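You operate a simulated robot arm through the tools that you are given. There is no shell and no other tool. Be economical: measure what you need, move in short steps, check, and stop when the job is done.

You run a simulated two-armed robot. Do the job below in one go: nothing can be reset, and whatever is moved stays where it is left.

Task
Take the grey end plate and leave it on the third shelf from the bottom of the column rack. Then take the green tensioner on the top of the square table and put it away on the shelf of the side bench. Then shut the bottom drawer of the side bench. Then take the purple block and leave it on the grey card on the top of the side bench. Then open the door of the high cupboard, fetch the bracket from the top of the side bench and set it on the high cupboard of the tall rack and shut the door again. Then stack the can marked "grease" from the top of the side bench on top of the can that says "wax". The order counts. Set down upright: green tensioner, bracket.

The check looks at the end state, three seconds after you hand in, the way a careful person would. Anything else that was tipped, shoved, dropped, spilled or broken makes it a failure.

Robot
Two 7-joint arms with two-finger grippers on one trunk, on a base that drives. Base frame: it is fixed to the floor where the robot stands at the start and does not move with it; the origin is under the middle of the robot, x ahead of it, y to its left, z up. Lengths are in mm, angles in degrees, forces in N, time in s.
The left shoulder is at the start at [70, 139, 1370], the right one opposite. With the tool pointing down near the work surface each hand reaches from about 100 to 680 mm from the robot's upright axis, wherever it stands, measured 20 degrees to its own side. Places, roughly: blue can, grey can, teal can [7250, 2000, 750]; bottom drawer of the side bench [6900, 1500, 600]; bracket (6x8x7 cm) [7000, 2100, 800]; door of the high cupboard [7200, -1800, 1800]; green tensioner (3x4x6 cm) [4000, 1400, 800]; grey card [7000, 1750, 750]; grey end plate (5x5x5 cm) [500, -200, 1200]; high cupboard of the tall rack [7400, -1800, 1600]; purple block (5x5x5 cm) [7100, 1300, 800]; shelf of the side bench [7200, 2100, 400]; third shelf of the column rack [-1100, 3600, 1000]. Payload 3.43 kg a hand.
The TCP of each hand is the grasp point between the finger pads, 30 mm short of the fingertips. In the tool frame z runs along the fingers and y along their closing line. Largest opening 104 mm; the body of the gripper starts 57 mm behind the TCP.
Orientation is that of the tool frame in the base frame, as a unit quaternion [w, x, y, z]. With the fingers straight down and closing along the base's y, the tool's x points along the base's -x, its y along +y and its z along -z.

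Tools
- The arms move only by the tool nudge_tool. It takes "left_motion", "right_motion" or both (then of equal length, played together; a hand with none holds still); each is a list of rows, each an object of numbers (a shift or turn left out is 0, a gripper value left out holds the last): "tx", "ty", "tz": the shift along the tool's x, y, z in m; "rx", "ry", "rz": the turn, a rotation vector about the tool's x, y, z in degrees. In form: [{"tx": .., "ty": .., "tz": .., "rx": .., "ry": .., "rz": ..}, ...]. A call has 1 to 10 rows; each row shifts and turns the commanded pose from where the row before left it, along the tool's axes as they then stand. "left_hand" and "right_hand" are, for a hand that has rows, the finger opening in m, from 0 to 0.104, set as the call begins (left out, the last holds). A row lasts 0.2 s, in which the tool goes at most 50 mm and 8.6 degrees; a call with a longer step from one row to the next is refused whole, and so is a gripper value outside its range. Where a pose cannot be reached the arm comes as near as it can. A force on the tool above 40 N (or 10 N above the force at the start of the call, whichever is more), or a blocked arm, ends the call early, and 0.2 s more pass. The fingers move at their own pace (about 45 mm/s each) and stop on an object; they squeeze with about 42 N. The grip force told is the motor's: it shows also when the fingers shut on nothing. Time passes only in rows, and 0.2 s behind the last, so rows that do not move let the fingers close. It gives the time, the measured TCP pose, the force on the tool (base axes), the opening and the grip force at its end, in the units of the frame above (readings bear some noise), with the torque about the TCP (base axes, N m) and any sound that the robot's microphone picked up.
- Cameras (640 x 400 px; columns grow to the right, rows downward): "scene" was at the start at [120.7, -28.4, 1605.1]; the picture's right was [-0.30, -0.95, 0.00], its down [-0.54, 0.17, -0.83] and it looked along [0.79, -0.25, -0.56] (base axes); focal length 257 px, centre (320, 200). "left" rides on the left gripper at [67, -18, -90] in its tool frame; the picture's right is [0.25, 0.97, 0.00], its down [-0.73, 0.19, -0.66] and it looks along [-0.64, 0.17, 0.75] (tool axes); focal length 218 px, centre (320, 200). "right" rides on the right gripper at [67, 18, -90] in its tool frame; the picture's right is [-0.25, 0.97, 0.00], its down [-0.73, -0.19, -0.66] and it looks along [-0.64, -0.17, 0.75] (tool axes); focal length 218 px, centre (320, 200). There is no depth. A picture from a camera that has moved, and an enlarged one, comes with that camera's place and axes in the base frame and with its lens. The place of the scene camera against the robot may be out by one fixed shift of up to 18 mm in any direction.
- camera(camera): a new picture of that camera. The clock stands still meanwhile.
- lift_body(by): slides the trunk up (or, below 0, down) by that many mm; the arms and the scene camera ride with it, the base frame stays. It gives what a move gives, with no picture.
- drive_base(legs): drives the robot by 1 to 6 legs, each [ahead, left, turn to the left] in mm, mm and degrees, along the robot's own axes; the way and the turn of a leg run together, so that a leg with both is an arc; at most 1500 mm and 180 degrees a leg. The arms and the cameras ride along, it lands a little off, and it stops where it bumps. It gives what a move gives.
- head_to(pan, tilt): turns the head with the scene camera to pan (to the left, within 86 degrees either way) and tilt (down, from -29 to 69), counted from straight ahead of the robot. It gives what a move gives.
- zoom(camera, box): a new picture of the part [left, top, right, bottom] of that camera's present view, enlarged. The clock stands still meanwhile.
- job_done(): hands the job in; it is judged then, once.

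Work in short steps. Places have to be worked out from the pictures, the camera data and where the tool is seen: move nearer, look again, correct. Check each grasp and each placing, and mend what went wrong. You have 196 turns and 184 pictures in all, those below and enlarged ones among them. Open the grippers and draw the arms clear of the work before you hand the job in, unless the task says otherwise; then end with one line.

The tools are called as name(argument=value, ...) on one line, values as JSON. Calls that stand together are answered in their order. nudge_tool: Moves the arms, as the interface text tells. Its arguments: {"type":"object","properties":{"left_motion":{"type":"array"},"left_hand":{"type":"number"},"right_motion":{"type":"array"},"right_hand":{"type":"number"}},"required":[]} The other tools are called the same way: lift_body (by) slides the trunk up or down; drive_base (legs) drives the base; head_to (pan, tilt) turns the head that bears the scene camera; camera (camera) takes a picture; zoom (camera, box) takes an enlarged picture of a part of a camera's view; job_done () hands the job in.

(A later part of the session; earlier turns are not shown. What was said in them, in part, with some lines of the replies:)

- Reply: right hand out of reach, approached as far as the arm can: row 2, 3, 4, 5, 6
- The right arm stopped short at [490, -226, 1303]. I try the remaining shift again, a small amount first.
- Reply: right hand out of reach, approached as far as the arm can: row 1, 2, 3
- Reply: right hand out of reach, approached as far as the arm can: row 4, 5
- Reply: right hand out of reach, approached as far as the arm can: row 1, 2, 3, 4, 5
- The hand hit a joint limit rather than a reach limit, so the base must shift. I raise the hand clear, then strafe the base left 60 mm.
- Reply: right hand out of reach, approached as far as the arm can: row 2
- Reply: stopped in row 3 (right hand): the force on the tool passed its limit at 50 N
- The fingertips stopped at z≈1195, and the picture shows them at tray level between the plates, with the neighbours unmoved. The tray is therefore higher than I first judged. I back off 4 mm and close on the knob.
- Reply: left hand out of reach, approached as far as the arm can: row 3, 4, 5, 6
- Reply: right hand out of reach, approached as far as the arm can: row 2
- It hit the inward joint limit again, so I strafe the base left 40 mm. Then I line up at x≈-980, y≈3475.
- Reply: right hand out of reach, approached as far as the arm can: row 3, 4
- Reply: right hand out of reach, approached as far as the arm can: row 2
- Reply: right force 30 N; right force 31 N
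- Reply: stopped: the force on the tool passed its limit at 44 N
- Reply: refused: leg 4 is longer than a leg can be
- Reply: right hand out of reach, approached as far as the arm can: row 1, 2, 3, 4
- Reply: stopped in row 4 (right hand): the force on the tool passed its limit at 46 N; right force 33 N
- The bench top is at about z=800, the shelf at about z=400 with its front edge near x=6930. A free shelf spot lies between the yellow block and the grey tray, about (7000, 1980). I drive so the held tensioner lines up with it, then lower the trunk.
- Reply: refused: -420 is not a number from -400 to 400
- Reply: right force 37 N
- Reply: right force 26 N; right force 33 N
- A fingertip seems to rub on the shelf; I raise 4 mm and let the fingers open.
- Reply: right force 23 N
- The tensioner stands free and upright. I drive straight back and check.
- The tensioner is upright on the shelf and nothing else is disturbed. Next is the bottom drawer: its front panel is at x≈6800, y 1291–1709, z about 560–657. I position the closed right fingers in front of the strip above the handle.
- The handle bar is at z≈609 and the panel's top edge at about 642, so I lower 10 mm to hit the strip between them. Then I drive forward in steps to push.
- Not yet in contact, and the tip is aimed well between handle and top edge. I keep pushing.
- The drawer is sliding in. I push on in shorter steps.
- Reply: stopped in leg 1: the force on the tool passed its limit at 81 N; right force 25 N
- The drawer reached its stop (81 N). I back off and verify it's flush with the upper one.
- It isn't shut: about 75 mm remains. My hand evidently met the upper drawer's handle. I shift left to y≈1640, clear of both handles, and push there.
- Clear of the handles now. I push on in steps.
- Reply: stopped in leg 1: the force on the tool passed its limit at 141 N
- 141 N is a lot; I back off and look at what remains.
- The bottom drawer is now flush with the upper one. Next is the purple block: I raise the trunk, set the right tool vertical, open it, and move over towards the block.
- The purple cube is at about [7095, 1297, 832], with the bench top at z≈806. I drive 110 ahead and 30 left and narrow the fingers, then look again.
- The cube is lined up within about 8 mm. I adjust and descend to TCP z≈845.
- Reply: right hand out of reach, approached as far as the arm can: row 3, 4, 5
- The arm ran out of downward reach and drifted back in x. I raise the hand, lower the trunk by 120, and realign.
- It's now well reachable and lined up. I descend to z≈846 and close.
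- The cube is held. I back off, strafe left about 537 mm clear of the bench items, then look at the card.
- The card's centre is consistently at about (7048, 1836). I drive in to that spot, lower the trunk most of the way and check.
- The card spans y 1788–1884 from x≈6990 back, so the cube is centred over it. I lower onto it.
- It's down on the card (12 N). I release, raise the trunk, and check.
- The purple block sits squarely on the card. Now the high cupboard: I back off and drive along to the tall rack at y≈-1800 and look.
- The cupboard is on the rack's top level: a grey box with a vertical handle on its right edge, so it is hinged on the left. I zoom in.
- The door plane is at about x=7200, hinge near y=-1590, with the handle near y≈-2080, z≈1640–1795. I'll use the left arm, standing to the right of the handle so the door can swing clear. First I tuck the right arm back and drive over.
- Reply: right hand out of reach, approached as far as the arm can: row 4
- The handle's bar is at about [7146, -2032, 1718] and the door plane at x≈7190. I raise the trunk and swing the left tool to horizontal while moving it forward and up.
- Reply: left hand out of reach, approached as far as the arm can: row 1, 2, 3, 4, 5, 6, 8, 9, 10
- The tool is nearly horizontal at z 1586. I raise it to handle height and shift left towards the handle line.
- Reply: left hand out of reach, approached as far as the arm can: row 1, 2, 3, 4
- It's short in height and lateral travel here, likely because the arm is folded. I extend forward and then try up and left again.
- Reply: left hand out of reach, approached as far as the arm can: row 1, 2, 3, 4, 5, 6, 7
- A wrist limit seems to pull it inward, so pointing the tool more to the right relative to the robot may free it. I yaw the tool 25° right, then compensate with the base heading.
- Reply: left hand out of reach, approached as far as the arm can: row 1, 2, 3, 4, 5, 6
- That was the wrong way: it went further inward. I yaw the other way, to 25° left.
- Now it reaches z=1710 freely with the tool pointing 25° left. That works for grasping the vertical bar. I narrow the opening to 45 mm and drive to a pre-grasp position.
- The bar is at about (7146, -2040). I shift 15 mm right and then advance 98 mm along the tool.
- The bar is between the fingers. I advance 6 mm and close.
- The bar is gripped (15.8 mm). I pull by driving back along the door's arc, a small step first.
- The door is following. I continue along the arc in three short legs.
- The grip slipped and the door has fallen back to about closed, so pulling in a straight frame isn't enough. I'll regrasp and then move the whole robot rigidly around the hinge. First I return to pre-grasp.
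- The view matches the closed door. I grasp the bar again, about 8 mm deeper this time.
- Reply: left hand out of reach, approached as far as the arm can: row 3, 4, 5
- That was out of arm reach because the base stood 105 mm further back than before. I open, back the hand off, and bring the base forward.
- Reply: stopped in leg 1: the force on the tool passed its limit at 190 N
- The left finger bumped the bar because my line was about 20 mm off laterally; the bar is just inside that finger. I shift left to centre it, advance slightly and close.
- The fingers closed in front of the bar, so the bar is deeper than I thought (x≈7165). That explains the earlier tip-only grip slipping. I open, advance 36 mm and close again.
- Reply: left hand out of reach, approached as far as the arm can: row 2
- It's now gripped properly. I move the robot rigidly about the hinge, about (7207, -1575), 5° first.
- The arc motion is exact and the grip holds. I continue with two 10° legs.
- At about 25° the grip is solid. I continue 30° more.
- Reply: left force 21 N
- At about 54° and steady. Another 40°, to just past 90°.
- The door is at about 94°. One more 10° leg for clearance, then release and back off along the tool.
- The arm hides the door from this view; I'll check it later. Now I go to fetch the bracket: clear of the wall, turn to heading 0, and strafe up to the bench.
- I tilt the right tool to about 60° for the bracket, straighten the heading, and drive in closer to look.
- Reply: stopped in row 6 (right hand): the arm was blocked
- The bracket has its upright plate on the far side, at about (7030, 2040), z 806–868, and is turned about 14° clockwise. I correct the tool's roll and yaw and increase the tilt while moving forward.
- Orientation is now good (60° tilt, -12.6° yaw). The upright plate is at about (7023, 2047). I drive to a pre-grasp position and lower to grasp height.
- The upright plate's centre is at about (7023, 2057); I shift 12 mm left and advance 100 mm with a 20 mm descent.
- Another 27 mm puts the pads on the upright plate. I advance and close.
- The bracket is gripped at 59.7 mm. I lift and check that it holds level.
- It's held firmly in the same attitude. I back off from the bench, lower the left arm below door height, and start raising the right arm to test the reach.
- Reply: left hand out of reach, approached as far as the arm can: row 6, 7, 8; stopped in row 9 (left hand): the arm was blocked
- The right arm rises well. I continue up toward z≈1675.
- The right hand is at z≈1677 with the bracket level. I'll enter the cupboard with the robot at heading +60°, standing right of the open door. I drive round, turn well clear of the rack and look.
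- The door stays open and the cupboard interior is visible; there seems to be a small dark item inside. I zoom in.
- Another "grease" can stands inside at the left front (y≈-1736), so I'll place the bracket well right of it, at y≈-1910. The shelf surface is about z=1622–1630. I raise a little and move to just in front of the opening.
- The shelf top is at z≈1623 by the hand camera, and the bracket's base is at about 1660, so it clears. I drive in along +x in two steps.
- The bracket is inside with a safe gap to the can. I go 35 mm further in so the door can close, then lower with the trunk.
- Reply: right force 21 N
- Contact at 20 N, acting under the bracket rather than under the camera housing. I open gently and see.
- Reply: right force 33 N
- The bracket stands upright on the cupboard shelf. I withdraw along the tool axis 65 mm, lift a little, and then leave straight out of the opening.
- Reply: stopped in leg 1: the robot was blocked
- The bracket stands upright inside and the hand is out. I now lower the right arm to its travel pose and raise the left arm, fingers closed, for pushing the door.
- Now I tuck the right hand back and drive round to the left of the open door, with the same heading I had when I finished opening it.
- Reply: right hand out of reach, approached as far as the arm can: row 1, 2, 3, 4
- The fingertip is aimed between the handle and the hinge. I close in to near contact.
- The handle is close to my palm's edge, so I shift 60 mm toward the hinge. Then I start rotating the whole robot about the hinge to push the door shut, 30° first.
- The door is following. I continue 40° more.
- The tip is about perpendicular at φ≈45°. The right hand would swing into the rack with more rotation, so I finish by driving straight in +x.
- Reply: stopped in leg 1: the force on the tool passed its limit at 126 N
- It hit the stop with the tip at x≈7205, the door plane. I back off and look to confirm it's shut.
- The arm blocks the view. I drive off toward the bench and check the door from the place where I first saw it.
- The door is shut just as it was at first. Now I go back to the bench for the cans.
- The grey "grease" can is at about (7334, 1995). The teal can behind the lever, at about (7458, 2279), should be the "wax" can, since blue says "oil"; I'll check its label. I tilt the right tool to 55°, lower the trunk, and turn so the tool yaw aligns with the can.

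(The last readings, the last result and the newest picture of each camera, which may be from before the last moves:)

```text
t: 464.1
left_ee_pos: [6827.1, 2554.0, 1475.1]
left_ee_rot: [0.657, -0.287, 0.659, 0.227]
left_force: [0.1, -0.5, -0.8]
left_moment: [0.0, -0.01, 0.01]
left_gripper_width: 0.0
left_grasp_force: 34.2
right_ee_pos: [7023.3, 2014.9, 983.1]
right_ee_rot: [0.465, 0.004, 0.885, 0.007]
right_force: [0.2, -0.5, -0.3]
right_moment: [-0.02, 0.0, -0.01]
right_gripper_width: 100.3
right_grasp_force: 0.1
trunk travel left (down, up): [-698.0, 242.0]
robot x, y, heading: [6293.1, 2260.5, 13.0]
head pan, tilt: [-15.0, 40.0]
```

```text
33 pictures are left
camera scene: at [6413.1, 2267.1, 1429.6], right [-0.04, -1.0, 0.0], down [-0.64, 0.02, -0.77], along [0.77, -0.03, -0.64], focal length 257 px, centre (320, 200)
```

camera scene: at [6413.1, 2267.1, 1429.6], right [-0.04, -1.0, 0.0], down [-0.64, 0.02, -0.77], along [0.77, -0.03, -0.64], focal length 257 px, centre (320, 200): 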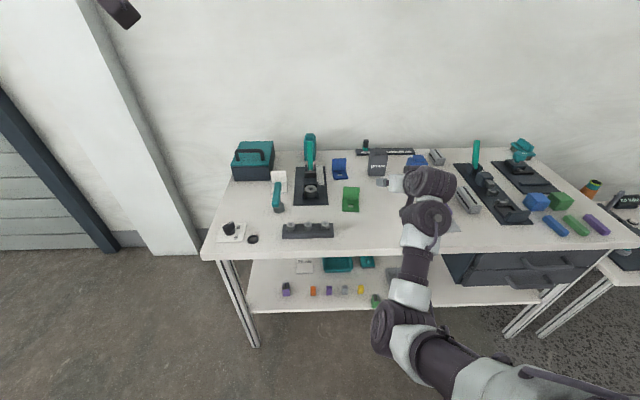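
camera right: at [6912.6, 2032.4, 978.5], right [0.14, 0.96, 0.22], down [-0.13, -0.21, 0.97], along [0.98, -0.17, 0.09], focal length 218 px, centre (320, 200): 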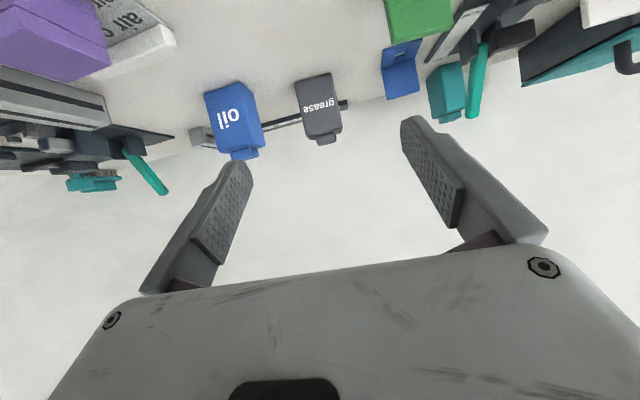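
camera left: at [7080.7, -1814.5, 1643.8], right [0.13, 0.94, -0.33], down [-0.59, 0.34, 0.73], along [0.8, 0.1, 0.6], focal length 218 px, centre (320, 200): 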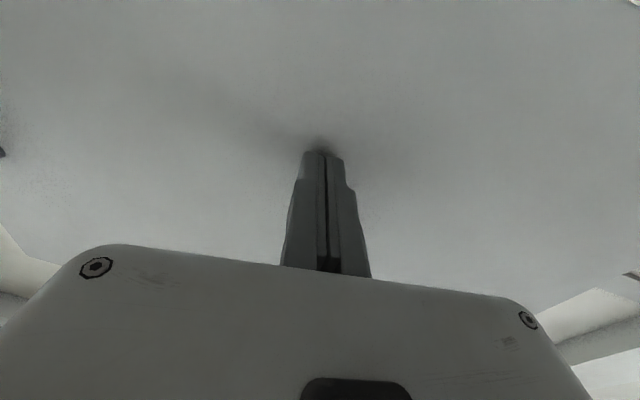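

The grease can's front face is at x≈7302, its centre about (7327, 1998), body z 806–900, width about 78. I check the teal can's label and move the base in.

zoom(camera="right", box=[380, 40, 540, 140])

drive_base(legs=[[152, -53, 0]])

nudge_tool(right_motion=[{"tz": 0.023, "tx": 0.033}, {"tz": 0.023, "tx": 0.033}, {"tz": 0.023, "tx": 0.033}, {}])

camera(camera="right")

```text
4.00 times, centred on (460, 90) of right
camera zoom: at [6912.6, 2032.4, 978.5], right [0.14, 0.96, 0.22], down [-0.13, -0.21, 0.97], along [0.98, -0.17, 0.09], focal length 873 px, centre (-240, 640)
```

zoom: 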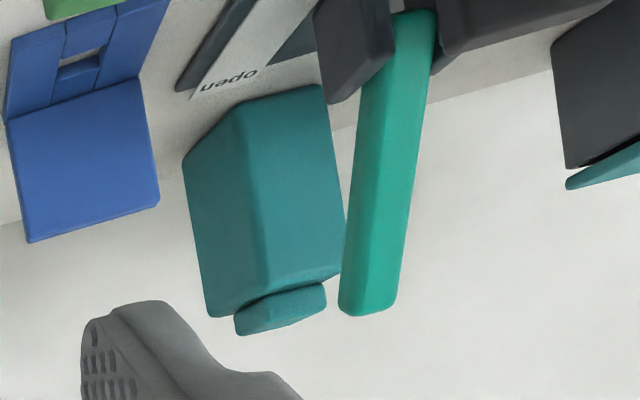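

```text
t: 465.6
left_ee_pos: [6984.4, 2539.0, 1476.7]
left_ee_rot: [0.658, -0.288, 0.658, 0.226]
left_force: [0.3, -0.2, 0.1]
left_moment: [-0.01, -0.01, 0.0]
left_gripper_width: 0.0
left_grasp_force: 34.3
right_ee_pos: [7183.5, 1999.1, 984.8]
right_ee_rot: [0.465, 0.004, 0.885, 0.007]
right_force: [0.7, 0.4, 0.2]
right_moment: [0.0, 0.01, 0.01]
right_gripper_width: 100.1
right_grasp_force: 0.0
trunk travel left (down, up): [-698.0, 242.0]
robot x, y, heading: [6452.4, 2246.5, 13.0]
head pan, tilt: [-15.0, 40.0]
```

```text
t: 466.6
left_ee_pos: [6986.6, 2539.2, 1474.9]
left_ee_rot: [0.658, -0.287, 0.658, 0.226]
left_force: [-0.2, -0.3, 0.4]
left_moment: [0.01, 0.01, -0.02]
left_gripper_width: 0.1
left_grasp_force: 35.3
right_ee_pos: [7182.7, 2002.5, 862.8]
right_ee_rot: [0.467, 0.003, 0.884, 0.007]
right_force: [-0.5, -0.3, -0.2]
right_moment: [0.0, 0.02, -0.02]
right_gripper_width: 99.8
right_grasp_force: 0.0
trunk travel left (down, up): [-698.0, 242.0]
robot x, y, heading: [6448.6, 2244.8, 13.0]
head pan, tilt: [-15.0, 40.0]
```

```text
31 pictures are left
camera right: at [7071.6, 2019.3, 857.8], right [0.14, 0.96, 0.22], down [-0.13, -0.21, 0.97], along [0.98, -0.17, 0.1], focal length 218 px, centre (320, 200)
```

right: 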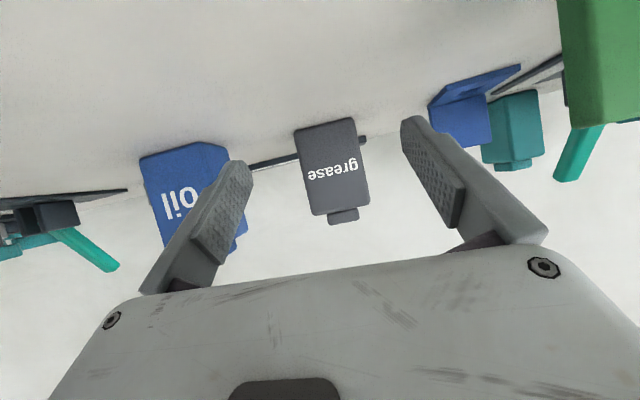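

The grease can is centred ahead. I advance to straddle it.

nudge_tool(right_motion=[{"tz": 0.0302, "tx": -0.0199, "ty": -0.002}, {"tz": 0.0302, "tx": -0.0199}, {"tz": 0.0302, "tx": -0.0199}, {"tz": 0.027, "tx": -0.018}, {}])

camera(camera="right")

```text
t: 467.8
left_ee_pos: [6985.7, 2537.7, 1475.1]
left_ee_rot: [0.658, -0.286, 0.659, 0.225]
left_force: [0.1, 0.4, 0.0]
left_moment: [-0.03, 0.01, 0.0]
left_gripper_width: 0.0
left_grasp_force: 34.4
right_ee_pos: [7325.2, 1998.9, 862.5]
right_ee_rot: [0.466, 0.003, 0.885, 0.008]
right_force: [0.3, 0.8, 0.2]
right_moment: [0.0, -0.02, 0.03]
right_gripper_width: 100.1
right_grasp_force: 0.1
trunk travel left (down, up): [-698.0, 242.0]
robot x, y, heading: [6451.8, 2243.3, 13.0]
head pan, tilt: [-15.0, 40.0]
```

```text
30 pictures are left
camera right: at [7214.0, 2016.4, 858.0], right [0.14, 0.96, 0.22], down [-0.13, -0.21, 0.97], along [0.98, -0.17, 0.1], focal length 218 px, centre (320, 200)
```

right: 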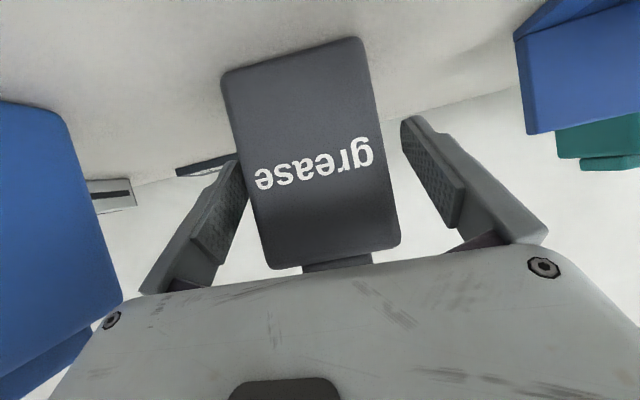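

The can is between the fingers. I advance 10 mm more for a better bite and close.

nudge_tool(right_motion=[{"tz": 0.0085, "tx": -0.0058, "ty": -0.003}, {}])

nudge_tool(right_motion=[{}, {}, {}, {}], right_hand=0.05)

lift_body(by=200)

camera(camera="right")

```text
t: 468.4
left_ee_pos: [6986.5, 2537.4, 1476.4]
left_ee_rot: [0.658, -0.287, 0.658, 0.227]
left_force: [-0.1, -0.6, -0.6]
left_moment: [-0.02, -0.01, 0.02]
left_gripper_width: 0.0
left_grasp_force: 34.6
right_ee_pos: [7336.5, 1995.8, 861.9]
right_ee_rot: [0.466, 0.004, 0.885, 0.007]
right_force: [0.4, 0.4, -0.1]
right_moment: [-0.01, 0.0, 0.01]
right_gripper_width: 100.1
right_grasp_force: 0.0
trunk travel left (down, up): [-698.0, 242.0]
robot x, y, heading: [6451.9, 2241.6, 12.8]
head pan, tilt: [-15.0, 40.0]
```

```text
t: 469.4
left_ee_pos: [6987.6, 2539.0, 1476.7]
left_ee_rot: [0.658, -0.287, 0.659, 0.226]
left_force: [-0.2, -0.5, 0.2]
left_moment: [0.01, 0.02, -0.01]
left_gripper_width: 0.2
left_grasp_force: 34.1
right_ee_pos: [7336.1, 1995.8, 860.8]
right_ee_rot: [0.466, 0.005, 0.885, 0.006]
right_force: [0.3, -0.2, -0.7]
right_moment: [-0.14, -0.13, 0.04]
right_gripper_width: 69.4
right_grasp_force: 42.3
trunk travel left (down, up): [-698.0, 242.0]
robot x, y, heading: [6454.5, 2242.2, 12.9]
head pan, tilt: [-15.0, 40.0]
```

```text
t: 471.6
left_ee_pos: [6988.3, 2537.1, 1674.1]
left_ee_rot: [0.658, -0.287, 0.659, 0.226]
left_force: [-0.3, 0.3, -0.1]
left_moment: [-0.02, 0.01, 0.02]
left_gripper_width: 0.0
left_grasp_force: 34.3
right_ee_pos: [7336.4, 1995.8, 1062.1]
right_ee_rot: [0.464, 0.004, 0.886, 0.007]
right_force: [-0.4, -0.1, -3.7]
right_moment: [-0.02, 0.0, 0.01]
right_gripper_width: 69.8
right_grasp_force: 41.8
trunk travel left (down, up): [-898.0, 42.0]
robot x, y, heading: [6452.9, 2243.9, 13.0]
head pan, tilt: [-15.0, 40.0]
```

```text
29 pictures are left
camera right: at [7225.1, 2013.8, 1056.0], right [0.14, 0.96, 0.22], down [-0.13, -0.21, 0.97], along [0.98, -0.17, 0.09], focal length 218 px, centre (320, 200)
```

right: 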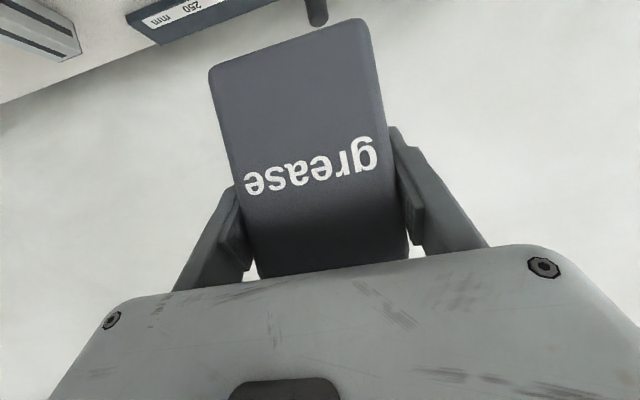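

The grease can is held at 69.5 mm, with its bottom about 55 mm below the TCP. The teal can's cap is at about (7474, 2276), top z≈915, with the lever just in front at about z 930. I back off, then extend the arm forward and up while lowering the trunk, to gain reach.

drive_base(legs=[[-260, 0, 0]])

nudge_tool(right_motion=[{"tz": -0.0062, "tx": -0.0443}, {"tz": -0.0062, "tx": -0.0443}, {"tz": -0.0062, "tx": -0.0443}, {"tz": -0.0062, "tx": -0.0443}, {}])

lift_body(by=-110)

```text
t: 473.4
left_ee_pos: [6744.8, 2479.4, 1673.5]
left_ee_rot: [0.657, -0.286, 0.66, 0.225]
left_force: [0.6, -0.2, -0.6]
left_moment: [0.01, 0.02, 0.01]
left_gripper_width: 0.1
left_grasp_force: 34.9
right_ee_pos: [7087.4, 1936.2, 1060.0]
right_ee_rot: [0.464, 0.005, 0.886, 0.007]
right_force: [0.7, -0.1, -3.0]
right_moment: [-0.04, -0.03, -0.01]
right_gripper_width: 69.5
right_grasp_force: 42.1
trunk travel left (down, up): [-898.0, 42.0]
robot x, y, heading: [6206.1, 2186.6, 12.6]
head pan, tilt: [-15.0, 40.0]
```

```text
t: 474.6
left_ee_pos: [6741.5, 2479.2, 1674.1]
left_ee_rot: [0.658, -0.285, 0.66, 0.225]
left_force: [0.1, -0.3, -0.1]
left_moment: [0.0, 0.01, 0.0]
left_gripper_width: 0.2
left_grasp_force: 34.7
right_ee_pos: [7133.5, 1930.7, 1208.6]
right_ee_rot: [0.466, 0.006, 0.885, 0.006]
right_force: [0.7, -0.3, -3.6]
right_moment: [-0.02, 0.03, 0.01]
right_gripper_width: 69.5
right_grasp_force: 42.0
right hand out of reach, approached as far as the arm can: row 2, 3, 4
trunk travel left (down, up): [-898.0, 42.0]
robot x, y, heading: [6199.4, 2189.9, 12.8]
head pan, tilt: [-15.0, 40.0]
```

```text
t: 476.0
left_ee_pos: [6740.6, 2477.8, 1564.6]
left_ee_rot: [0.658, -0.285, 0.66, 0.225]
left_force: [0.0, 0.3, -0.7]
left_moment: [-0.01, -0.01, 0.03]
left_gripper_width: 0.0
left_grasp_force: 34.7
right_ee_pos: [7130.3, 1930.4, 1099.1]
right_ee_rot: [0.465, 0.007, 0.886, 0.005]
right_force: [0.7, -0.4, -3.7]
right_moment: [0.01, -0.02, 0.0]
right_gripper_width: 69.7
right_grasp_force: 42.3
trunk travel left (down, up): [-788.0, 152.0]
robot x, y, heading: [6204.8, 2187.7, 12.6]
head pan, tilt: [-15.0, 40.0]
```

The arm's limit is about 850 mm forward, which suffices. I turn to heading 38° for tool yaw 25°, then move in above the teal can at safe height.

drive_base(legs=[[0, 0, 25.2], [130, -168, 0]])

head_to(pan=-35, tilt=30)

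camera(camera="right")

camera(camera="scene")

```text
t: 478.9
left_ee_pos: [6771.7, 2616.9, 1566.8]
left_ee_rot: [0.597, -0.418, 0.584, 0.357]
left_force: [-0.4, -0.1, 0.0]
left_moment: [-0.02, 0.03, -0.03]
left_gripper_width: 0.0
left_grasp_force: 34.3
right_ee_pos: [7355.0, 2277.6, 1103.2]
right_ee_rot: [0.456, -0.18, 0.866, 0.103]
right_force: [-0.5, 0.8, -3.7]
right_moment: [0.0, 0.0, 0.01]
right_gripper_width: 69.6
right_grasp_force: 42.0
trunk travel left (down, up): [-788.0, 152.0]
robot x, y, heading: [6406.0, 2127.1, 36.9]
head pan, tilt: [-15.0, 40.0]
```

```text
t: 479.8
left_ee_pos: [6777.4, 2615.3, 1564.7]
left_ee_rot: [0.596, -0.417, 0.585, 0.358]
left_force: [1.1, -0.1, 0.0]
left_moment: [0.0, 0.0, -0.01]
left_gripper_width: 0.0
left_grasp_force: 34.6
right_ee_pos: [7359.0, 2276.2, 1097.9]
right_ee_rot: [0.453, -0.179, 0.867, 0.103]
right_force: [1.4, -1.1, -3.2]
right_moment: [-0.02, 0.01, -0.01]
right_gripper_width: 69.4
right_grasp_force: 41.8
trunk travel left (down, up): [-788.0, 152.0]
robot x, y, heading: [6408.1, 2127.5, 36.9]
head pan, tilt: [-35.0, 30.0]
```

```text
28 pictures are left
camera right: at [7249.3, 2247.3, 1094.2], right [-0.26, 0.94, 0.22], down [-0.03, -0.24, 0.97], along [0.97, 0.24, 0.09], focal length 218 px, centre (320, 200)
```

right: 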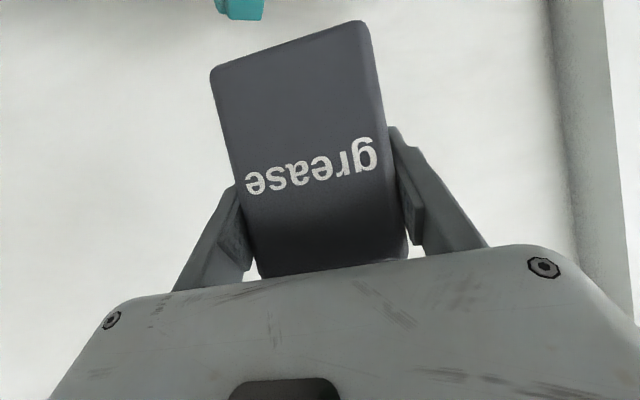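

```text
27 pictures are left
camera scene: at [6525.1, 2161.9, 1534.7], right [0.03, -1.0, 0.0], down [-0.5, -0.02, -0.86], along [0.86, 0.03, -0.5], focal length 257 px, centre (320, 200)
```

scene: 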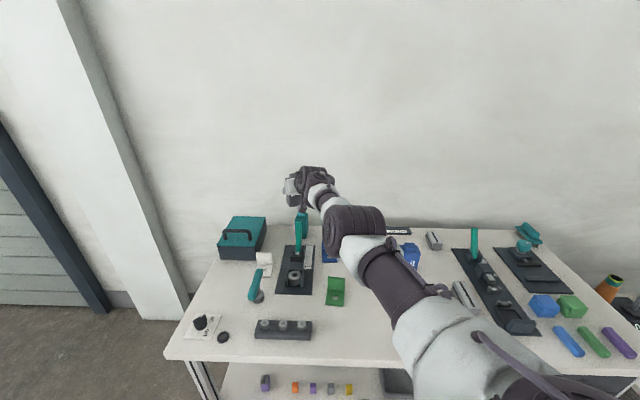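

The hand camera puts the teal cap at about (7478, 2271), close to my earlier estimate; I use (7476, 2273). I move the can directly over it, still high, and check with the head camera.

drive_base(legs=[[76, -69, 0]])

zoom(camera="scene", box=[230, 130, 390, 290])

camera(camera="right")

```text
t: 480.9
left_ee_pos: [6872.4, 2606.8, 1567.5]
left_ee_rot: [0.598, -0.417, 0.584, 0.357]
left_force: [-0.2, -1.0, -0.5]
left_moment: [0.02, -0.04, -0.07]
left_gripper_width: 0.0
left_grasp_force: 34.6
right_ee_pos: [7455.2, 2266.6, 1102.9]
right_ee_rot: [0.455, -0.18, 0.866, 0.103]
right_force: [-1.1, -0.1, -3.7]
right_moment: [-0.04, 0.02, -0.01]
right_gripper_width: 69.5
right_grasp_force: 42.0
trunk travel left (down, up): [-788.0, 152.0]
robot x, y, heading: [6506.3, 2121.7, 36.8]
head pan, tilt: [-35.0, 30.0]
```

```text
2.50 times, centred on (310, 210) of scene
camera zoom: at [6620.0, 2152.4, 1535.5], right [0.03, -1.0, 0.0], down [-0.5, -0.02, -0.87], along [0.87, 0.03, -0.5], focal length 643 px, centre (345, 175)
```

zoom: 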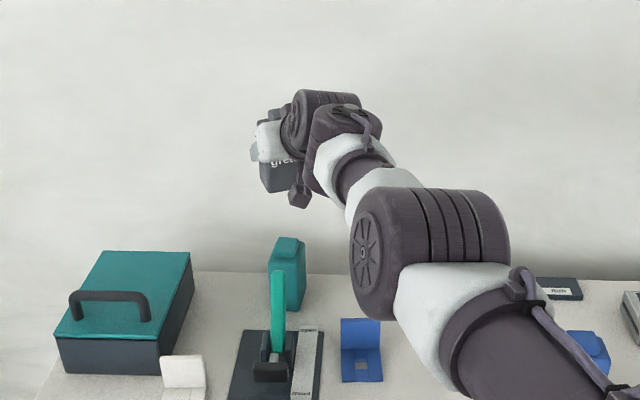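

```text
25 pictures are left
camera right: at [7346.2, 2238.0, 1098.5], right [-0.26, 0.94, 0.22], down [-0.04, -0.24, 0.97], along [0.96, 0.25, 0.1], focal length 218 px, centre (320, 200)
```

right: 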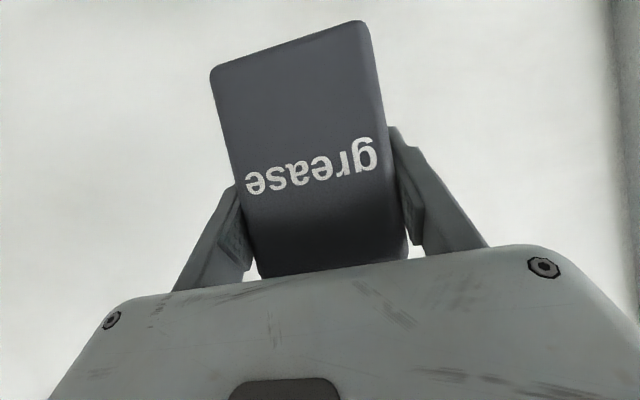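

I compare the can and the cap in the same picture to cancel the camera's bias, with a closer zoom.

zoom(camera="scene", box=[280, 160, 340, 260])

```text
4.00 times, centred on (310, 210) of scene
camera zoom: at [6620.0, 2152.4, 1535.5], right [0.03, -1.0, 0.0], down [-0.5, -0.02, -0.87], along [0.87, 0.03, -0.5], focal length 1029 px, centre (360, 160)
```

zoom: 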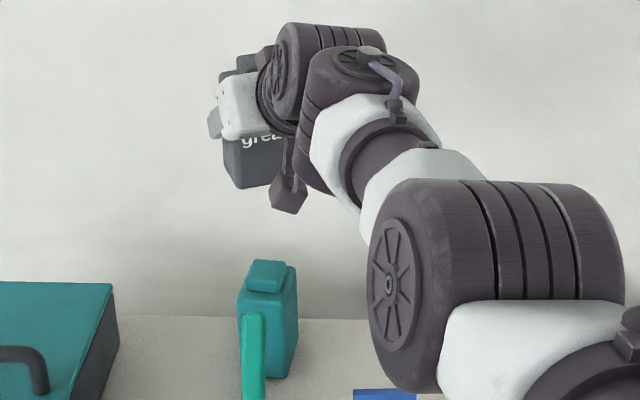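

Corrected for bias, the cap centre comes out at about (7487, 2273). I move 15 mm further in +x and lower to about 20 mm above the cap, where both can be compared at the same depth.

drive_base(legs=[[12, -9, 0]])

lift_body(by=-108)

zoom(camera="scene", box=[250, 110, 350, 210])

camera(camera="left")

```text
t: 481.7
left_ee_pos: [6887.7, 2605.8, 1567.1]
left_ee_rot: [0.597, -0.417, 0.584, 0.357]
left_force: [-0.2, 0.3, 0.3]
left_moment: [-0.03, -0.02, -0.08]
left_gripper_width: 0.0
left_grasp_force: 34.7
right_ee_pos: [7472.4, 2267.4, 1102.1]
right_ee_rot: [0.455, -0.18, 0.866, 0.104]
right_force: [-0.5, -0.1, -3.2]
right_moment: [0.0, -0.01, -0.02]
right_gripper_width: 69.4
right_grasp_force: 42.1
trunk travel left (down, up): [-788.0, 152.0]
robot x, y, heading: [6519.3, 2121.9, 36.8]
head pan, tilt: [-35.0, 30.0]
```

```text
t: 483.1
left_ee_pos: [6890.7, 2606.5, 1458.2]
left_ee_rot: [0.596, -0.417, 0.585, 0.359]
left_force: [0.7, 0.4, 0.2]
left_moment: [-0.02, 0.01, -0.04]
left_gripper_width: 0.0
left_grasp_force: 34.5
right_ee_pos: [7472.7, 2267.7, 992.4]
right_ee_rot: [0.455, -0.18, 0.866, 0.104]
right_force: [0.3, 0.3, -2.7]
right_moment: [-0.04, 0.05, 0.01]
right_gripper_width: 69.9
right_grasp_force: 42.1
trunk travel left (down, up): [-680.0, 260.0]
robot x, y, heading: [6523.6, 2125.2, 36.7]
head pan, tilt: [-35.0, 30.0]
```

```text
4.00 times, centred on (300, 160) of scene
camera zoom: at [6639.6, 2152.1, 1426.9], right [0.03, -1.0, 0.0], down [-0.5, -0.02, -0.87], along [0.87, 0.03, -0.5], focal length 1029 px, centre (400, 360)
```

zoom: 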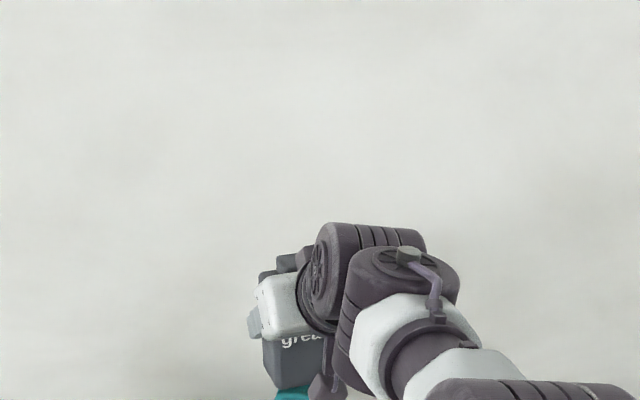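

```text
22 pictures are left
camera left: at [6875.7, 2512.2, 1396.8], right [-0.87, 0.37, -0.33], down [-0.48, -0.48, 0.73], along [0.11, 0.8, 0.6], focal length 218 px, centre (320, 200)
```

left: 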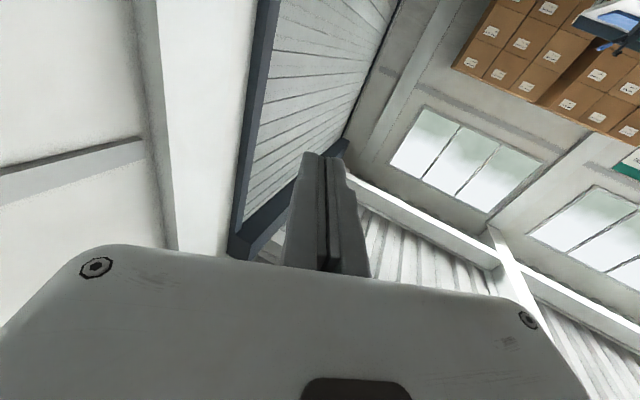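

Wrong crop; I take the zoom lower down.

zoom(camera="scene", box=[270, 170, 350, 230])

```text
6.67 times, centred on (310, 200) of scene
camera zoom: at [6639.6, 2152.1, 1426.9], right [0.03, -1.0, 0.0], down [-0.5, -0.02, -0.87], along [0.87, 0.03, -0.5], focal length 1715 px, centre (387, 200)
```

zoom: 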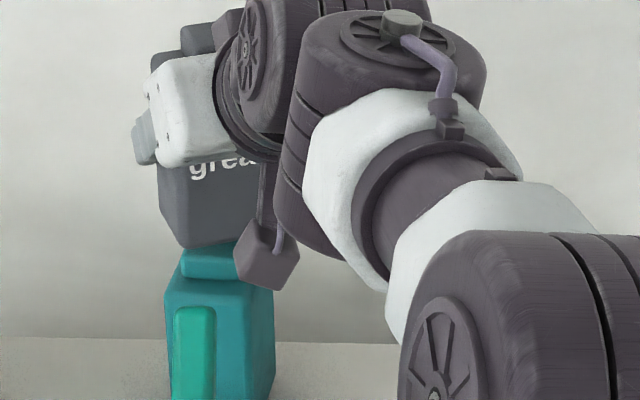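

From this view the grease can is nearly above the cap; I add about 5 mm and lower until contact, then use the torque reading to find where the cap presses.

drive_base(legs=[[5, 0, 0]])

lift_body(by=-14)

lift_body(by=-4)

lift_body(by=-3)

```text
t: 483.8
left_ee_pos: [6893.1, 2608.7, 1458.6]
left_ee_rot: [0.597, -0.417, 0.584, 0.357]
left_force: [-0.3, 0.3, -0.8]
left_moment: [-0.02, 0.02, -0.02]
left_gripper_width: 0.0
left_grasp_force: 34.6
right_ee_pos: [7476.0, 2270.8, 993.5]
right_ee_rot: [0.455, -0.18, 0.866, 0.104]
right_force: [-0.8, 0.1, -3.5]
right_moment: [-0.01, 0.02, 0.0]
right_gripper_width: 69.4
right_grasp_force: 42.0
trunk travel left (down, up): [-680.0, 260.0]
robot x, y, heading: [6529.4, 2122.9, 36.8]
head pan, tilt: [-35.0, 30.0]
```

```text
t: 484.4
left_ee_pos: [6894.2, 2608.4, 1443.7]
left_ee_rot: [0.597, -0.417, 0.585, 0.357]
left_force: [-0.7, -0.1, 0.4]
left_moment: [0.0, 0.03, 0.0]
left_gripper_width: 0.0
left_grasp_force: 34.3
right_ee_pos: [7476.7, 2269.9, 977.9]
right_ee_rot: [0.454, -0.181, 0.866, 0.105]
right_force: [-1.1, -0.1, -4.2]
right_moment: [0.0, 0.05, 0.03]
right_gripper_width: 69.3
right_grasp_force: 42.5
trunk travel left (down, up): [-666.0, 274.0]
robot x, y, heading: [6526.6, 2127.4, 36.8]
head pan, tilt: [-35.0, 30.0]
```

```text
t: 484.9
left_ee_pos: [6893.0, 2609.1, 1441.3]
left_ee_rot: [0.597, -0.418, 0.584, 0.357]
left_force: [-0.4, 0.6, 0.1]
left_moment: [-0.02, 0.01, -0.02]
left_gripper_width: 0.3
left_grasp_force: 34.6
right_ee_pos: [7476.6, 2270.4, 976.6]
right_ee_rot: [0.456, -0.18, 0.866, 0.104]
right_force: [2.4, 0.1, 5.5]
right_moment: [-0.1, -0.33, 0.0]
right_gripper_width: 69.7
right_grasp_force: 42.3
trunk travel left (down, up): [-662.0, 278.0]
robot x, y, heading: [6526.0, 2123.6, 36.6]
head pan, tilt: [-35.0, 30.0]
```

```text
t: 485.5
left_ee_pos: [6892.1, 2610.1, 1438.9]
left_ee_rot: [0.597, -0.417, 0.584, 0.358]
left_force: [-0.3, 0.5, 0.3]
left_moment: [-0.02, -0.01, 0.0]
left_gripper_width: 0.0
left_grasp_force: 35.2
right_ee_pos: [7475.5, 2270.1, 977.5]
right_ee_rot: [0.457, -0.179, 0.865, 0.104]
right_force: [7.0, 0.8, 16.1]
right_moment: [-0.15, -0.56, 0.07]
right_gripper_width: 69.6
right_grasp_force: 41.5
trunk travel left (down, up): [-659.0, 281.0]
robot x, y, heading: [6527.6, 2125.1, 37.1]
head pan, tilt: [-35.0, 30.0]
```

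Contact at z≈977. The torque puts the pressing point about (+8..17, -10) mm from the TCP, while the can's centre is at about (+15, +6). I lift 8 mm, shift about (-5, -9) mm and test again.

lift_body(by=10)

drive_base(legs=[[-9, -4, 0]])

lift_body(by=-9)

lift_body(by=-3)

zoom(camera="scene", box=[270, 170, 350, 230])

```text
t: 486.1
left_ee_pos: [6893.4, 2609.5, 1447.1]
left_ee_rot: [0.597, -0.418, 0.585, 0.356]
left_force: [0.0, -0.3, 0.2]
left_moment: [-0.02, -0.02, -0.02]
left_gripper_width: 0.1
left_grasp_force: 34.7
right_ee_pos: [7475.1, 2271.5, 977.5]
right_ee_rot: [0.449, -0.18, 0.869, 0.102]
right_force: [-0.3, 0.4, -3.2]
right_moment: [-0.02, 0.05, -0.02]
right_gripper_width: 69.4
right_grasp_force: 41.8
trunk travel left (down, up): [-669.0, 271.0]
robot x, y, heading: [6524.3, 2122.4, 37.0]
head pan, tilt: [-35.0, 30.0]
```

```text
t: 486.8
left_ee_pos: [6891.7, 2604.8, 1444.8]
left_ee_rot: [0.596, -0.418, 0.585, 0.356]
left_force: [1.6, 0.1, -0.3]
left_moment: [0.02, -0.01, 0.0]
left_gripper_width: 0.0
left_grasp_force: 34.6
right_ee_pos: [7472.7, 2265.8, 979.3]
right_ee_rot: [0.453, -0.181, 0.867, 0.103]
right_force: [0.9, 0.9, -4.2]
right_moment: [-0.04, 0.0, 0.01]
right_gripper_width: 69.8
right_grasp_force: 42.4
trunk travel left (down, up): [-669.0, 271.0]
robot x, y, heading: [6521.2, 2115.9, 36.9]
head pan, tilt: [-35.0, 30.0]
```

```text
t: 487.4
left_ee_pos: [6887.6, 2600.8, 1438.9]
left_ee_rot: [0.597, -0.419, 0.583, 0.358]
left_force: [0.2, -1.0, 0.2]
left_moment: [0.01, 0.01, -0.01]
left_gripper_width: 0.0
left_grasp_force: 34.5
right_ee_pos: [7471.1, 2262.4, 976.7]
right_ee_rot: [0.457, -0.179, 0.865, 0.104]
right_force: [2.0, 1.0, 12.0]
right_moment: [-0.02, -0.44, 0.02]
right_gripper_width: 69.5
right_grasp_force: 42.0
trunk travel left (down, up): [-660.0, 280.0]
robot x, y, heading: [6523.0, 2111.6, 37.0]
head pan, tilt: [-35.0, 30.0]
```

```text
t: 487.9
left_ee_pos: [6885.5, 2601.6, 1436.1]
left_ee_rot: [0.598, -0.418, 0.583, 0.357]
left_force: [0.6, -0.1, 0.0]
left_moment: [-0.01, 0.01, 0.03]
left_gripper_width: 0.4
left_grasp_force: 34.5
right_ee_pos: [7470.5, 2262.2, 977.0]
right_ee_rot: [0.46, -0.18, 0.863, 0.105]
right_force: [7.6, 2.1, 23.9]
right_moment: [0.0, -0.61, 0.06]
right_gripper_width: 69.2
right_grasp_force: 42.3
trunk travel left (down, up): [-657.0, 283.0]
robot x, y, heading: [6517.4, 2111.0, 36.8]
head pan, tilt: [-35.0, 30.0]
```

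```text
6.67 times, centred on (310, 200) of scene
camera zoom: at [6633.9, 2146.1, 1404.7], right [0.03, -1.0, 0.0], down [-0.5, -0.02, -0.87], along [0.87, 0.03, -0.5], focal length 1715 px, centre (387, 200)
```

zoom: 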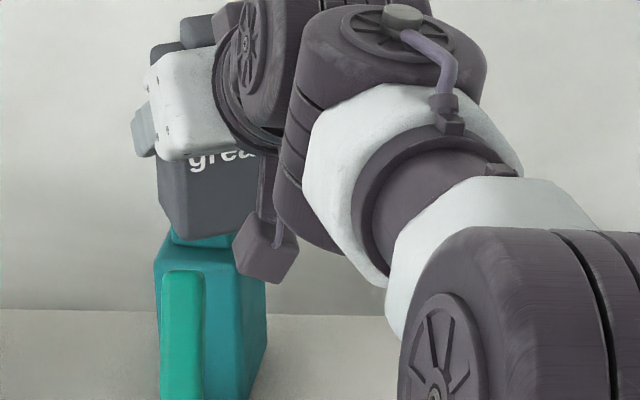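

Both tests show the pressing point fixed at y≈2260, most likely the cap's right edge. The silhouette puts the teal can's centre near y≈2276. I shift back by about (+3, +5) mm, set down and look from the side.

lift_body(by=12)

drive_base(legs=[[6, 3, 0]])

lift_body(by=-11)

lift_body(by=-2)

```text
t: 488.5
left_ee_pos: [6888.5, 2600.6, 1446.1]
left_ee_rot: [0.597, -0.416, 0.585, 0.357]
left_force: [-0.1, 0.6, -0.1]
left_moment: [0.0, -0.03, 0.04]
left_gripper_width: 0.0
left_grasp_force: 35.1
right_ee_pos: [7470.6, 2264.1, 977.7]
right_ee_rot: [0.45, -0.181, 0.868, 0.103]
right_force: [-0.6, -0.2, 1.8]
right_moment: [-0.04, -0.16, 0.01]
right_gripper_width: 69.4
right_grasp_force: 42.2
trunk travel left (down, up): [-669.0, 271.0]
robot x, y, heading: [6519.3, 2118.1, 36.9]
head pan, tilt: [-35.0, 30.0]
```

```text
t: 489.2
left_ee_pos: [6892.0, 2604.0, 1446.6]
left_ee_rot: [0.597, -0.417, 0.584, 0.358]
left_force: [-0.6, -0.3, 0.8]
left_moment: [-0.03, 0.01, 0.03]
left_gripper_width: 0.0
left_grasp_force: 34.0
right_ee_pos: [7474.2, 2268.2, 979.7]
right_ee_rot: [0.454, -0.18, 0.867, 0.104]
right_force: [-0.2, -0.8, -3.6]
right_moment: [0.01, 0.03, 0.02]
right_gripper_width: 69.5
right_grasp_force: 41.9
trunk travel left (down, up): [-669.0, 271.0]
robot x, y, heading: [6524.9, 2123.8, 36.7]
head pan, tilt: [-35.0, 30.0]
```

```text
t: 489.8
left_ee_pos: [6888.8, 2605.6, 1437.0]
left_ee_rot: [0.598, -0.418, 0.584, 0.356]
left_force: [0.1, -0.4, 1.0]
left_moment: [-0.04, 0.01, 0.0]
left_gripper_width: 0.0
left_grasp_force: 34.9
right_ee_pos: [7475.4, 2268.6, 977.0]
right_ee_rot: [0.458, -0.18, 0.864, 0.105]
right_force: [7.5, 0.5, 18.9]
right_moment: [-0.1, -0.55, 0.02]
right_gripper_width: 69.3
right_grasp_force: 42.3
trunk travel left (down, up): [-658.0, 282.0]
robot x, y, heading: [6522.5, 2119.7, 37.0]
head pan, tilt: [-35.0, 30.0]
```

```text
t: 490.3
left_ee_pos: [6887.2, 2606.3, 1434.8]
left_ee_rot: [0.597, -0.419, 0.583, 0.358]
left_force: [0.2, -0.8, 0.6]
left_moment: [-0.02, 0.04, 0.0]
left_gripper_width: 0.1
left_grasp_force: 35.0
right_ee_pos: [7473.6, 2267.7, 978.7]
right_ee_rot: [0.461, -0.179, 0.863, 0.105]
right_force: [9.0, 0.0, 27.8]
right_moment: [-0.2, -0.51, 0.03]
right_gripper_width: 69.3
right_grasp_force: 42.2
trunk travel left (down, up): [-656.0, 284.0]
robot x, y, heading: [6525.1, 2121.2, 36.7]
head pan, tilt: [-35.0, 30.0]
```

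The pressing points and the silhouette agree on a cap spanning about y 2260–2298 and x 7472–7496, so the can's centre, about (7488, 2275), lies well inside. I relieve the pressure a little and release.

lift_body(by=4)

nudge_tool(right_motion=[{}, {}], right_hand=0.078)

zoom(camera="scene", box=[270, 160, 350, 220])

camera(camera="right")

```text
t: 490.9
left_ee_pos: [6888.9, 2605.8, 1439.6]
left_ee_rot: [0.598, -0.418, 0.583, 0.357]
left_force: [-1.3, 0.1, 0.2]
left_moment: [-0.02, -0.02, -0.06]
left_gripper_width: 0.0
left_grasp_force: 35.1
right_ee_pos: [7472.3, 2267.7, 977.0]
right_ee_rot: [0.458, -0.18, 0.865, 0.104]
right_force: [8.1, 0.4, 21.1]
right_moment: [-0.2, -0.83, 0.1]
right_gripper_width: 69.5
right_grasp_force: 42.1
trunk travel left (down, up): [-660.0, 280.0]
robot x, y, heading: [6524.1, 2121.1, 37.1]
head pan, tilt: [-35.0, 30.0]
```

```text
t: 491.5
left_ee_pos: [6891.0, 2606.9, 1438.9]
left_ee_rot: [0.596, -0.419, 0.583, 0.359]
left_force: [-0.3, -0.2, -0.2]
left_moment: [0.02, 0.04, 0.01]
left_gripper_width: 0.0
left_grasp_force: 34.8
right_ee_pos: [7471.7, 2268.0, 970.1]
right_ee_rot: [0.452, -0.181, 0.867, 0.104]
right_force: [0.6, 0.1, 0.1]
right_moment: [0.02, 0.01, -0.02]
right_gripper_width: 78.1
right_grasp_force: 0.0
trunk travel left (down, up): [-660.0, 280.0]
robot x, y, heading: [6523.3, 2119.0, 36.9]
head pan, tilt: [-35.0, 30.0]
```

```text
6.67 times, centred on (310, 190) of scene
camera zoom: at [6639.4, 2152.4, 1407.1], right [0.03, -1.0, 0.0], down [-0.5, -0.02, -0.87], along [0.87, 0.03, -0.5], focal length 1715 px, centre (387, 267)
```

zoom: 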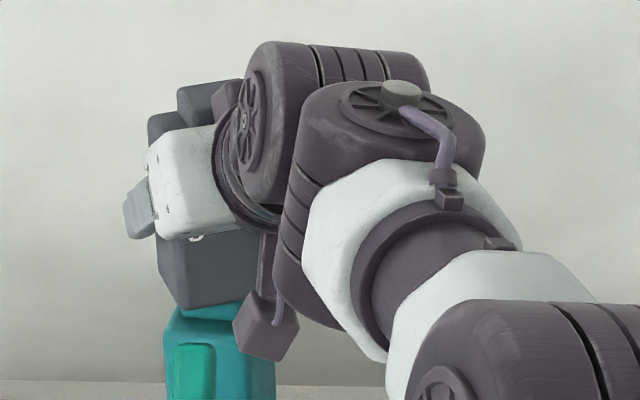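

```text
18 pictures are left
camera right: at [7363.8, 2238.7, 966.6], right [-0.26, 0.94, 0.22], down [-0.03, -0.24, 0.97], along [0.96, 0.25, 0.09], focal length 218 px, centre (320, 200)
```

right: 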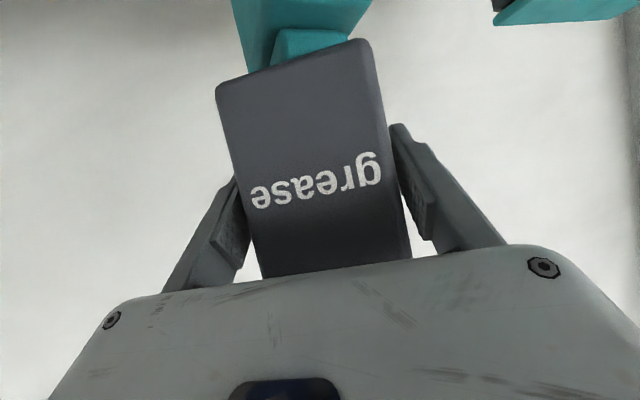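

The can is standing on the cap after release. I open wider and check that it doesn't lean on a finger.

nudge_tool(right_motion=[{}, {}, {}], right_hand=0.1)

camera(camera="right")

```text
t: 492.3
left_ee_pos: [6893.0, 2605.5, 1438.2]
left_ee_rot: [0.596, -0.418, 0.584, 0.358]
left_force: [0.5, 0.2, -0.1]
left_moment: [0.0, 0.02, 0.0]
left_gripper_width: 0.0
left_grasp_force: 34.8
right_ee_pos: [7474.8, 2269.3, 970.0]
right_ee_rot: [0.452, -0.179, 0.868, 0.103]
right_force: [-0.1, -0.7, -0.3]
right_moment: [0.0, 0.03, -0.02]
right_gripper_width: 100.0
right_grasp_force: 0.1
trunk travel left (down, up): [-660.0, 280.0]
robot x, y, heading: [6522.9, 2119.0, 36.9]
head pan, tilt: [-35.0, 30.0]
```

```text
17 pictures are left
camera right: at [7365.4, 2238.7, 966.5], right [-0.26, 0.94, 0.22], down [-0.03, -0.24, 0.97], along [0.96, 0.25, 0.09], focal length 218 px, centre (320, 200)
```

right: 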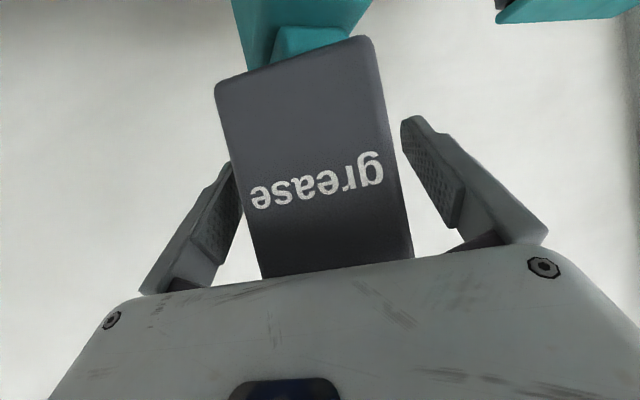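

Clear on both sides. I withdraw along the tool's horizontal direction.

drive_base(legs=[[-120, 27, 0]])

camera(camera="right")

```text
t: 493.5
left_ee_pos: [6782.5, 2557.4, 1436.9]
left_ee_rot: [0.596, -0.418, 0.585, 0.357]
left_force: [0.4, -0.2, -0.4]
left_moment: [-0.02, 0.0, 0.0]
left_gripper_width: 0.2
left_grasp_force: 35.3
right_ee_pos: [7362.3, 2219.0, 969.3]
right_ee_rot: [0.452, -0.181, 0.867, 0.104]
right_force: [0.3, 0.4, -1.0]
right_moment: [-0.01, 0.0, 0.0]
right_gripper_width: 100.1
right_grasp_force: 0.1
trunk travel left (down, up): [-660.0, 280.0]
robot x, y, heading: [6411.4, 2073.0, 36.8]
head pan, tilt: [-35.0, 30.0]
```

```text
16 pictures are left
camera right: at [7254.7, 2189.0, 965.5], right [-0.26, 0.94, 0.22], down [-0.03, -0.24, 0.97], along [0.97, 0.25, 0.09], focal length 218 px, centre (320, 200)
```

right: 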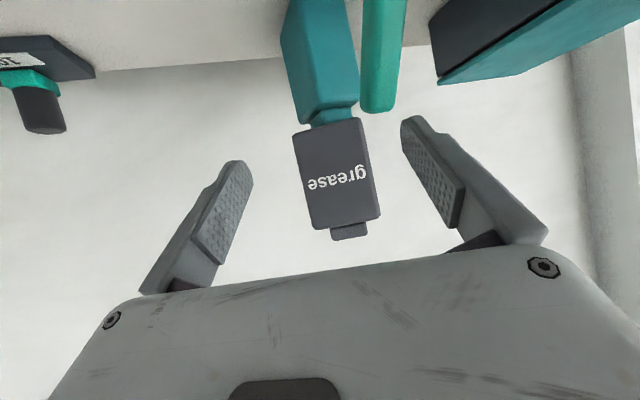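

The grease can stands squarely on the teal can. I retreat, raise the trunk, and move left to check the teal can's label and the whole bench.

drive_base(legs=[[-350, 80, 0], [0, 0, -37], [-150, 900, 0]])

head_to(pan=-40, tilt=25)

camera(camera="scene")

```text
t: 502.1
left_ee_pos: [6530.0, 3004.9, 1437.7]
left_ee_rot: [0.68, -0.207, 0.688, 0.145]
left_force: [-0.9, -0.2, 0.2]
left_moment: [-0.03, 0.0, 0.0]
left_gripper_width: 0.0
left_grasp_force: 35.0
right_ee_pos: [6783.6, 2381.8, 970.6]
right_ee_rot: [0.462, 0.108, 0.879, -0.047]
right_force: [0.2, 0.5, -1.2]
right_moment: [-0.03, 0.02, 0.04]
right_gripper_width: 99.9
right_grasp_force: 0.1
trunk travel left (down, up): [-660.0, 280.0]
robot x, y, heading: [5940.4, 2845.3, -0.5]
head pan, tilt: [-35.0, 30.0]
```

```text
t: 502.8
left_ee_pos: [6529.6, 3005.6, 1438.4]
left_ee_rot: [0.68, -0.205, 0.688, 0.145]
left_force: [0.2, -0.5, 0.6]
left_moment: [0.0, 0.0, 0.03]
left_gripper_width: 0.0
left_grasp_force: 34.8
right_ee_pos: [6783.1, 2383.1, 971.1]
right_ee_rot: [0.462, 0.109, 0.879, -0.048]
right_force: [0.4, 0.6, -0.6]
right_moment: [0.01, 0.0, -0.01]
right_gripper_width: 100.1
right_grasp_force: 0.0
trunk travel left (down, up): [-660.0, 280.0]
robot x, y, heading: [5940.9, 2849.5, -0.5]
head pan, tilt: [-40.0, 25.0]
```

```text
15 pictures are left
camera scene: at [6047.7, 2783.5, 1414.9], right [-0.65, -0.76, 0.0], down [-0.32, 0.28, -0.91], along [0.69, -0.59, -0.42], focal length 257 px, centre (320, 200)
```

scene: 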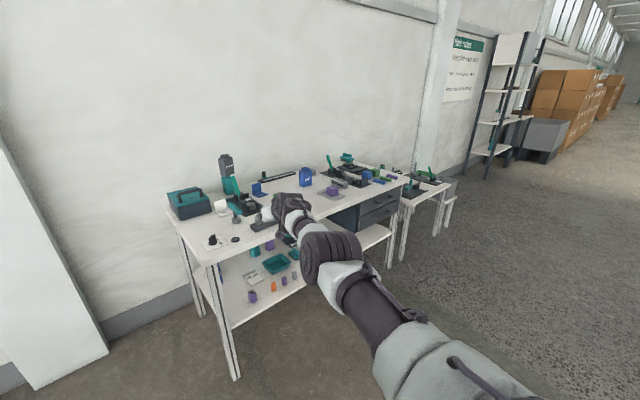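

zoom(camera="scene", box=[190, 140, 270, 220])

zoom(camera="scene", box=[270, 140, 430, 260])

```text
5.00 times, centred on (230, 180) of scene
camera zoom: at [6047.7, 2783.5, 1414.9], right [-0.65, -0.76, 0.0], down [-0.32, 0.28, -0.91], along [0.69, -0.59, -0.42], focal length 1286 px, centre (770, 300)
```

zoom: 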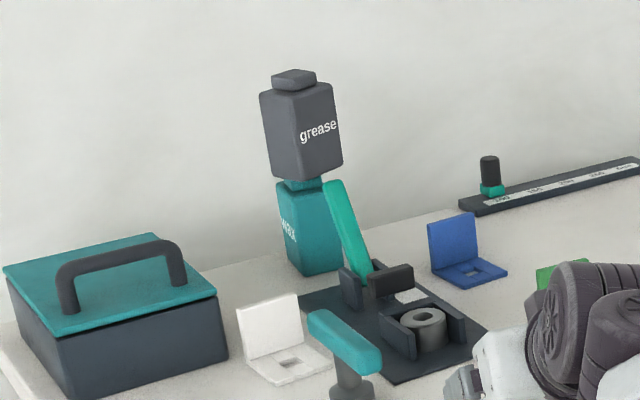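

```text
3.33 times, centred on (350, 200) of scene
camera zoom: at [6047.7, 2783.5, 1414.9], right [-0.65, -0.76, 0.0], down [-0.32, 0.28, -0.91], along [0.69, -0.59, -0.42], focal length 858 px, centre (220, 200)
```

zoom: 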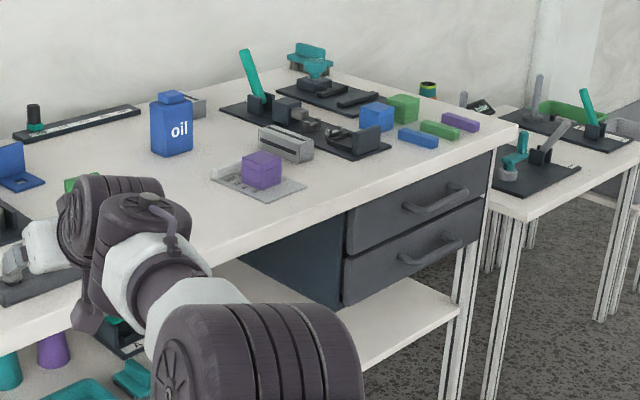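

The teal can reads "wax" and the stack is centred and steady; the drawer is flush and the block is on its card. I back away, open the left gripper and finish.

drive_base(legs=[[-400, 0, 0]])

nudge_tool(left_motion=[{}, {}, {}, {}, {}], left_hand=0.1)

zoom(camera="scene", box=[200, 130, 440, 280])

```text
t: 505.2
left_ee_pos: [6129.7, 3013.8, 1436.8]
left_ee_rot: [0.679, -0.209, 0.688, 0.148]
left_force: [-0.6, -1.5, 0.9]
left_moment: [-0.03, 0.06, 0.03]
left_gripper_width: 0.1
left_grasp_force: 35.1
right_ee_pos: [6387.0, 2390.5, 969.9]
right_ee_rot: [0.461, 0.107, 0.88, -0.047]
right_force: [0.8, -0.5, 0.1]
right_moment: [0.0, -0.02, 0.04]
right_gripper_width: 100.3
right_grasp_force: 0.1
trunk travel left (down, up): [-660.0, 280.0]
robot x, y, heading: [5545.5, 2853.2, -0.5]
head pan, tilt: [-40.0, 25.0]
```

```text
t: 506.4
left_ee_pos: [6129.0, 3012.5, 1438.0]
left_ee_rot: [0.68, -0.209, 0.688, 0.148]
left_force: [-0.6, 0.7, 0.1]
left_moment: [0.0, -0.02, 0.02]
left_gripper_width: 100.0
left_grasp_force: 0.1
right_ee_pos: [6384.4, 2390.2, 970.8]
right_ee_rot: [0.462, 0.106, 0.879, -0.046]
right_force: [-0.5, 0.3, -0.8]
right_moment: [0.02, 0.02, -0.01]
right_gripper_width: 100.1
right_grasp_force: 0.0
trunk travel left (down, up): [-660.0, 280.0]
robot x, y, heading: [5544.5, 2848.8, -0.8]
head pan, tilt: [-40.0, 25.0]
```

```text
2.67 times, centred on (320, 205) of scene
camera zoom: at [5648.3, 2788.1, 1415.0], right [-0.65, -0.76, 0.0], down [-0.32, 0.27, -0.91], along [0.69, -0.59, -0.42], focal length 686 px, centre (320, 187)
```

zoom: 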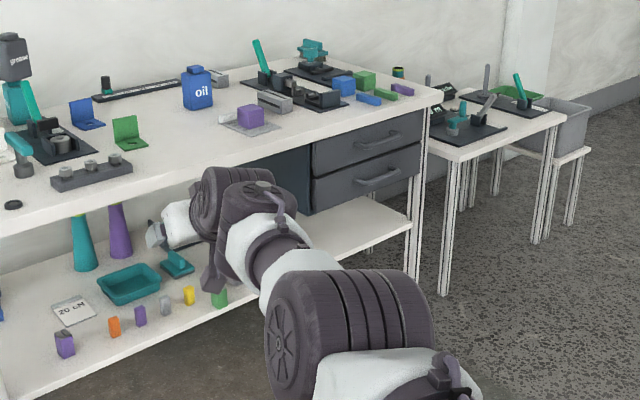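

The pictures show all items in place: the stack is standing, the green tensioner is upright on the shelf, the drawer is shut and the block is on the card. The door was shut when I last saw it. I hand in.

job_done()

```text
The job is handed in.
```

All six tasks were done in the order given and the job is handed in; I chose the light-grey bracket because four coloured ones stood on the bench and only it matched the position you listed.
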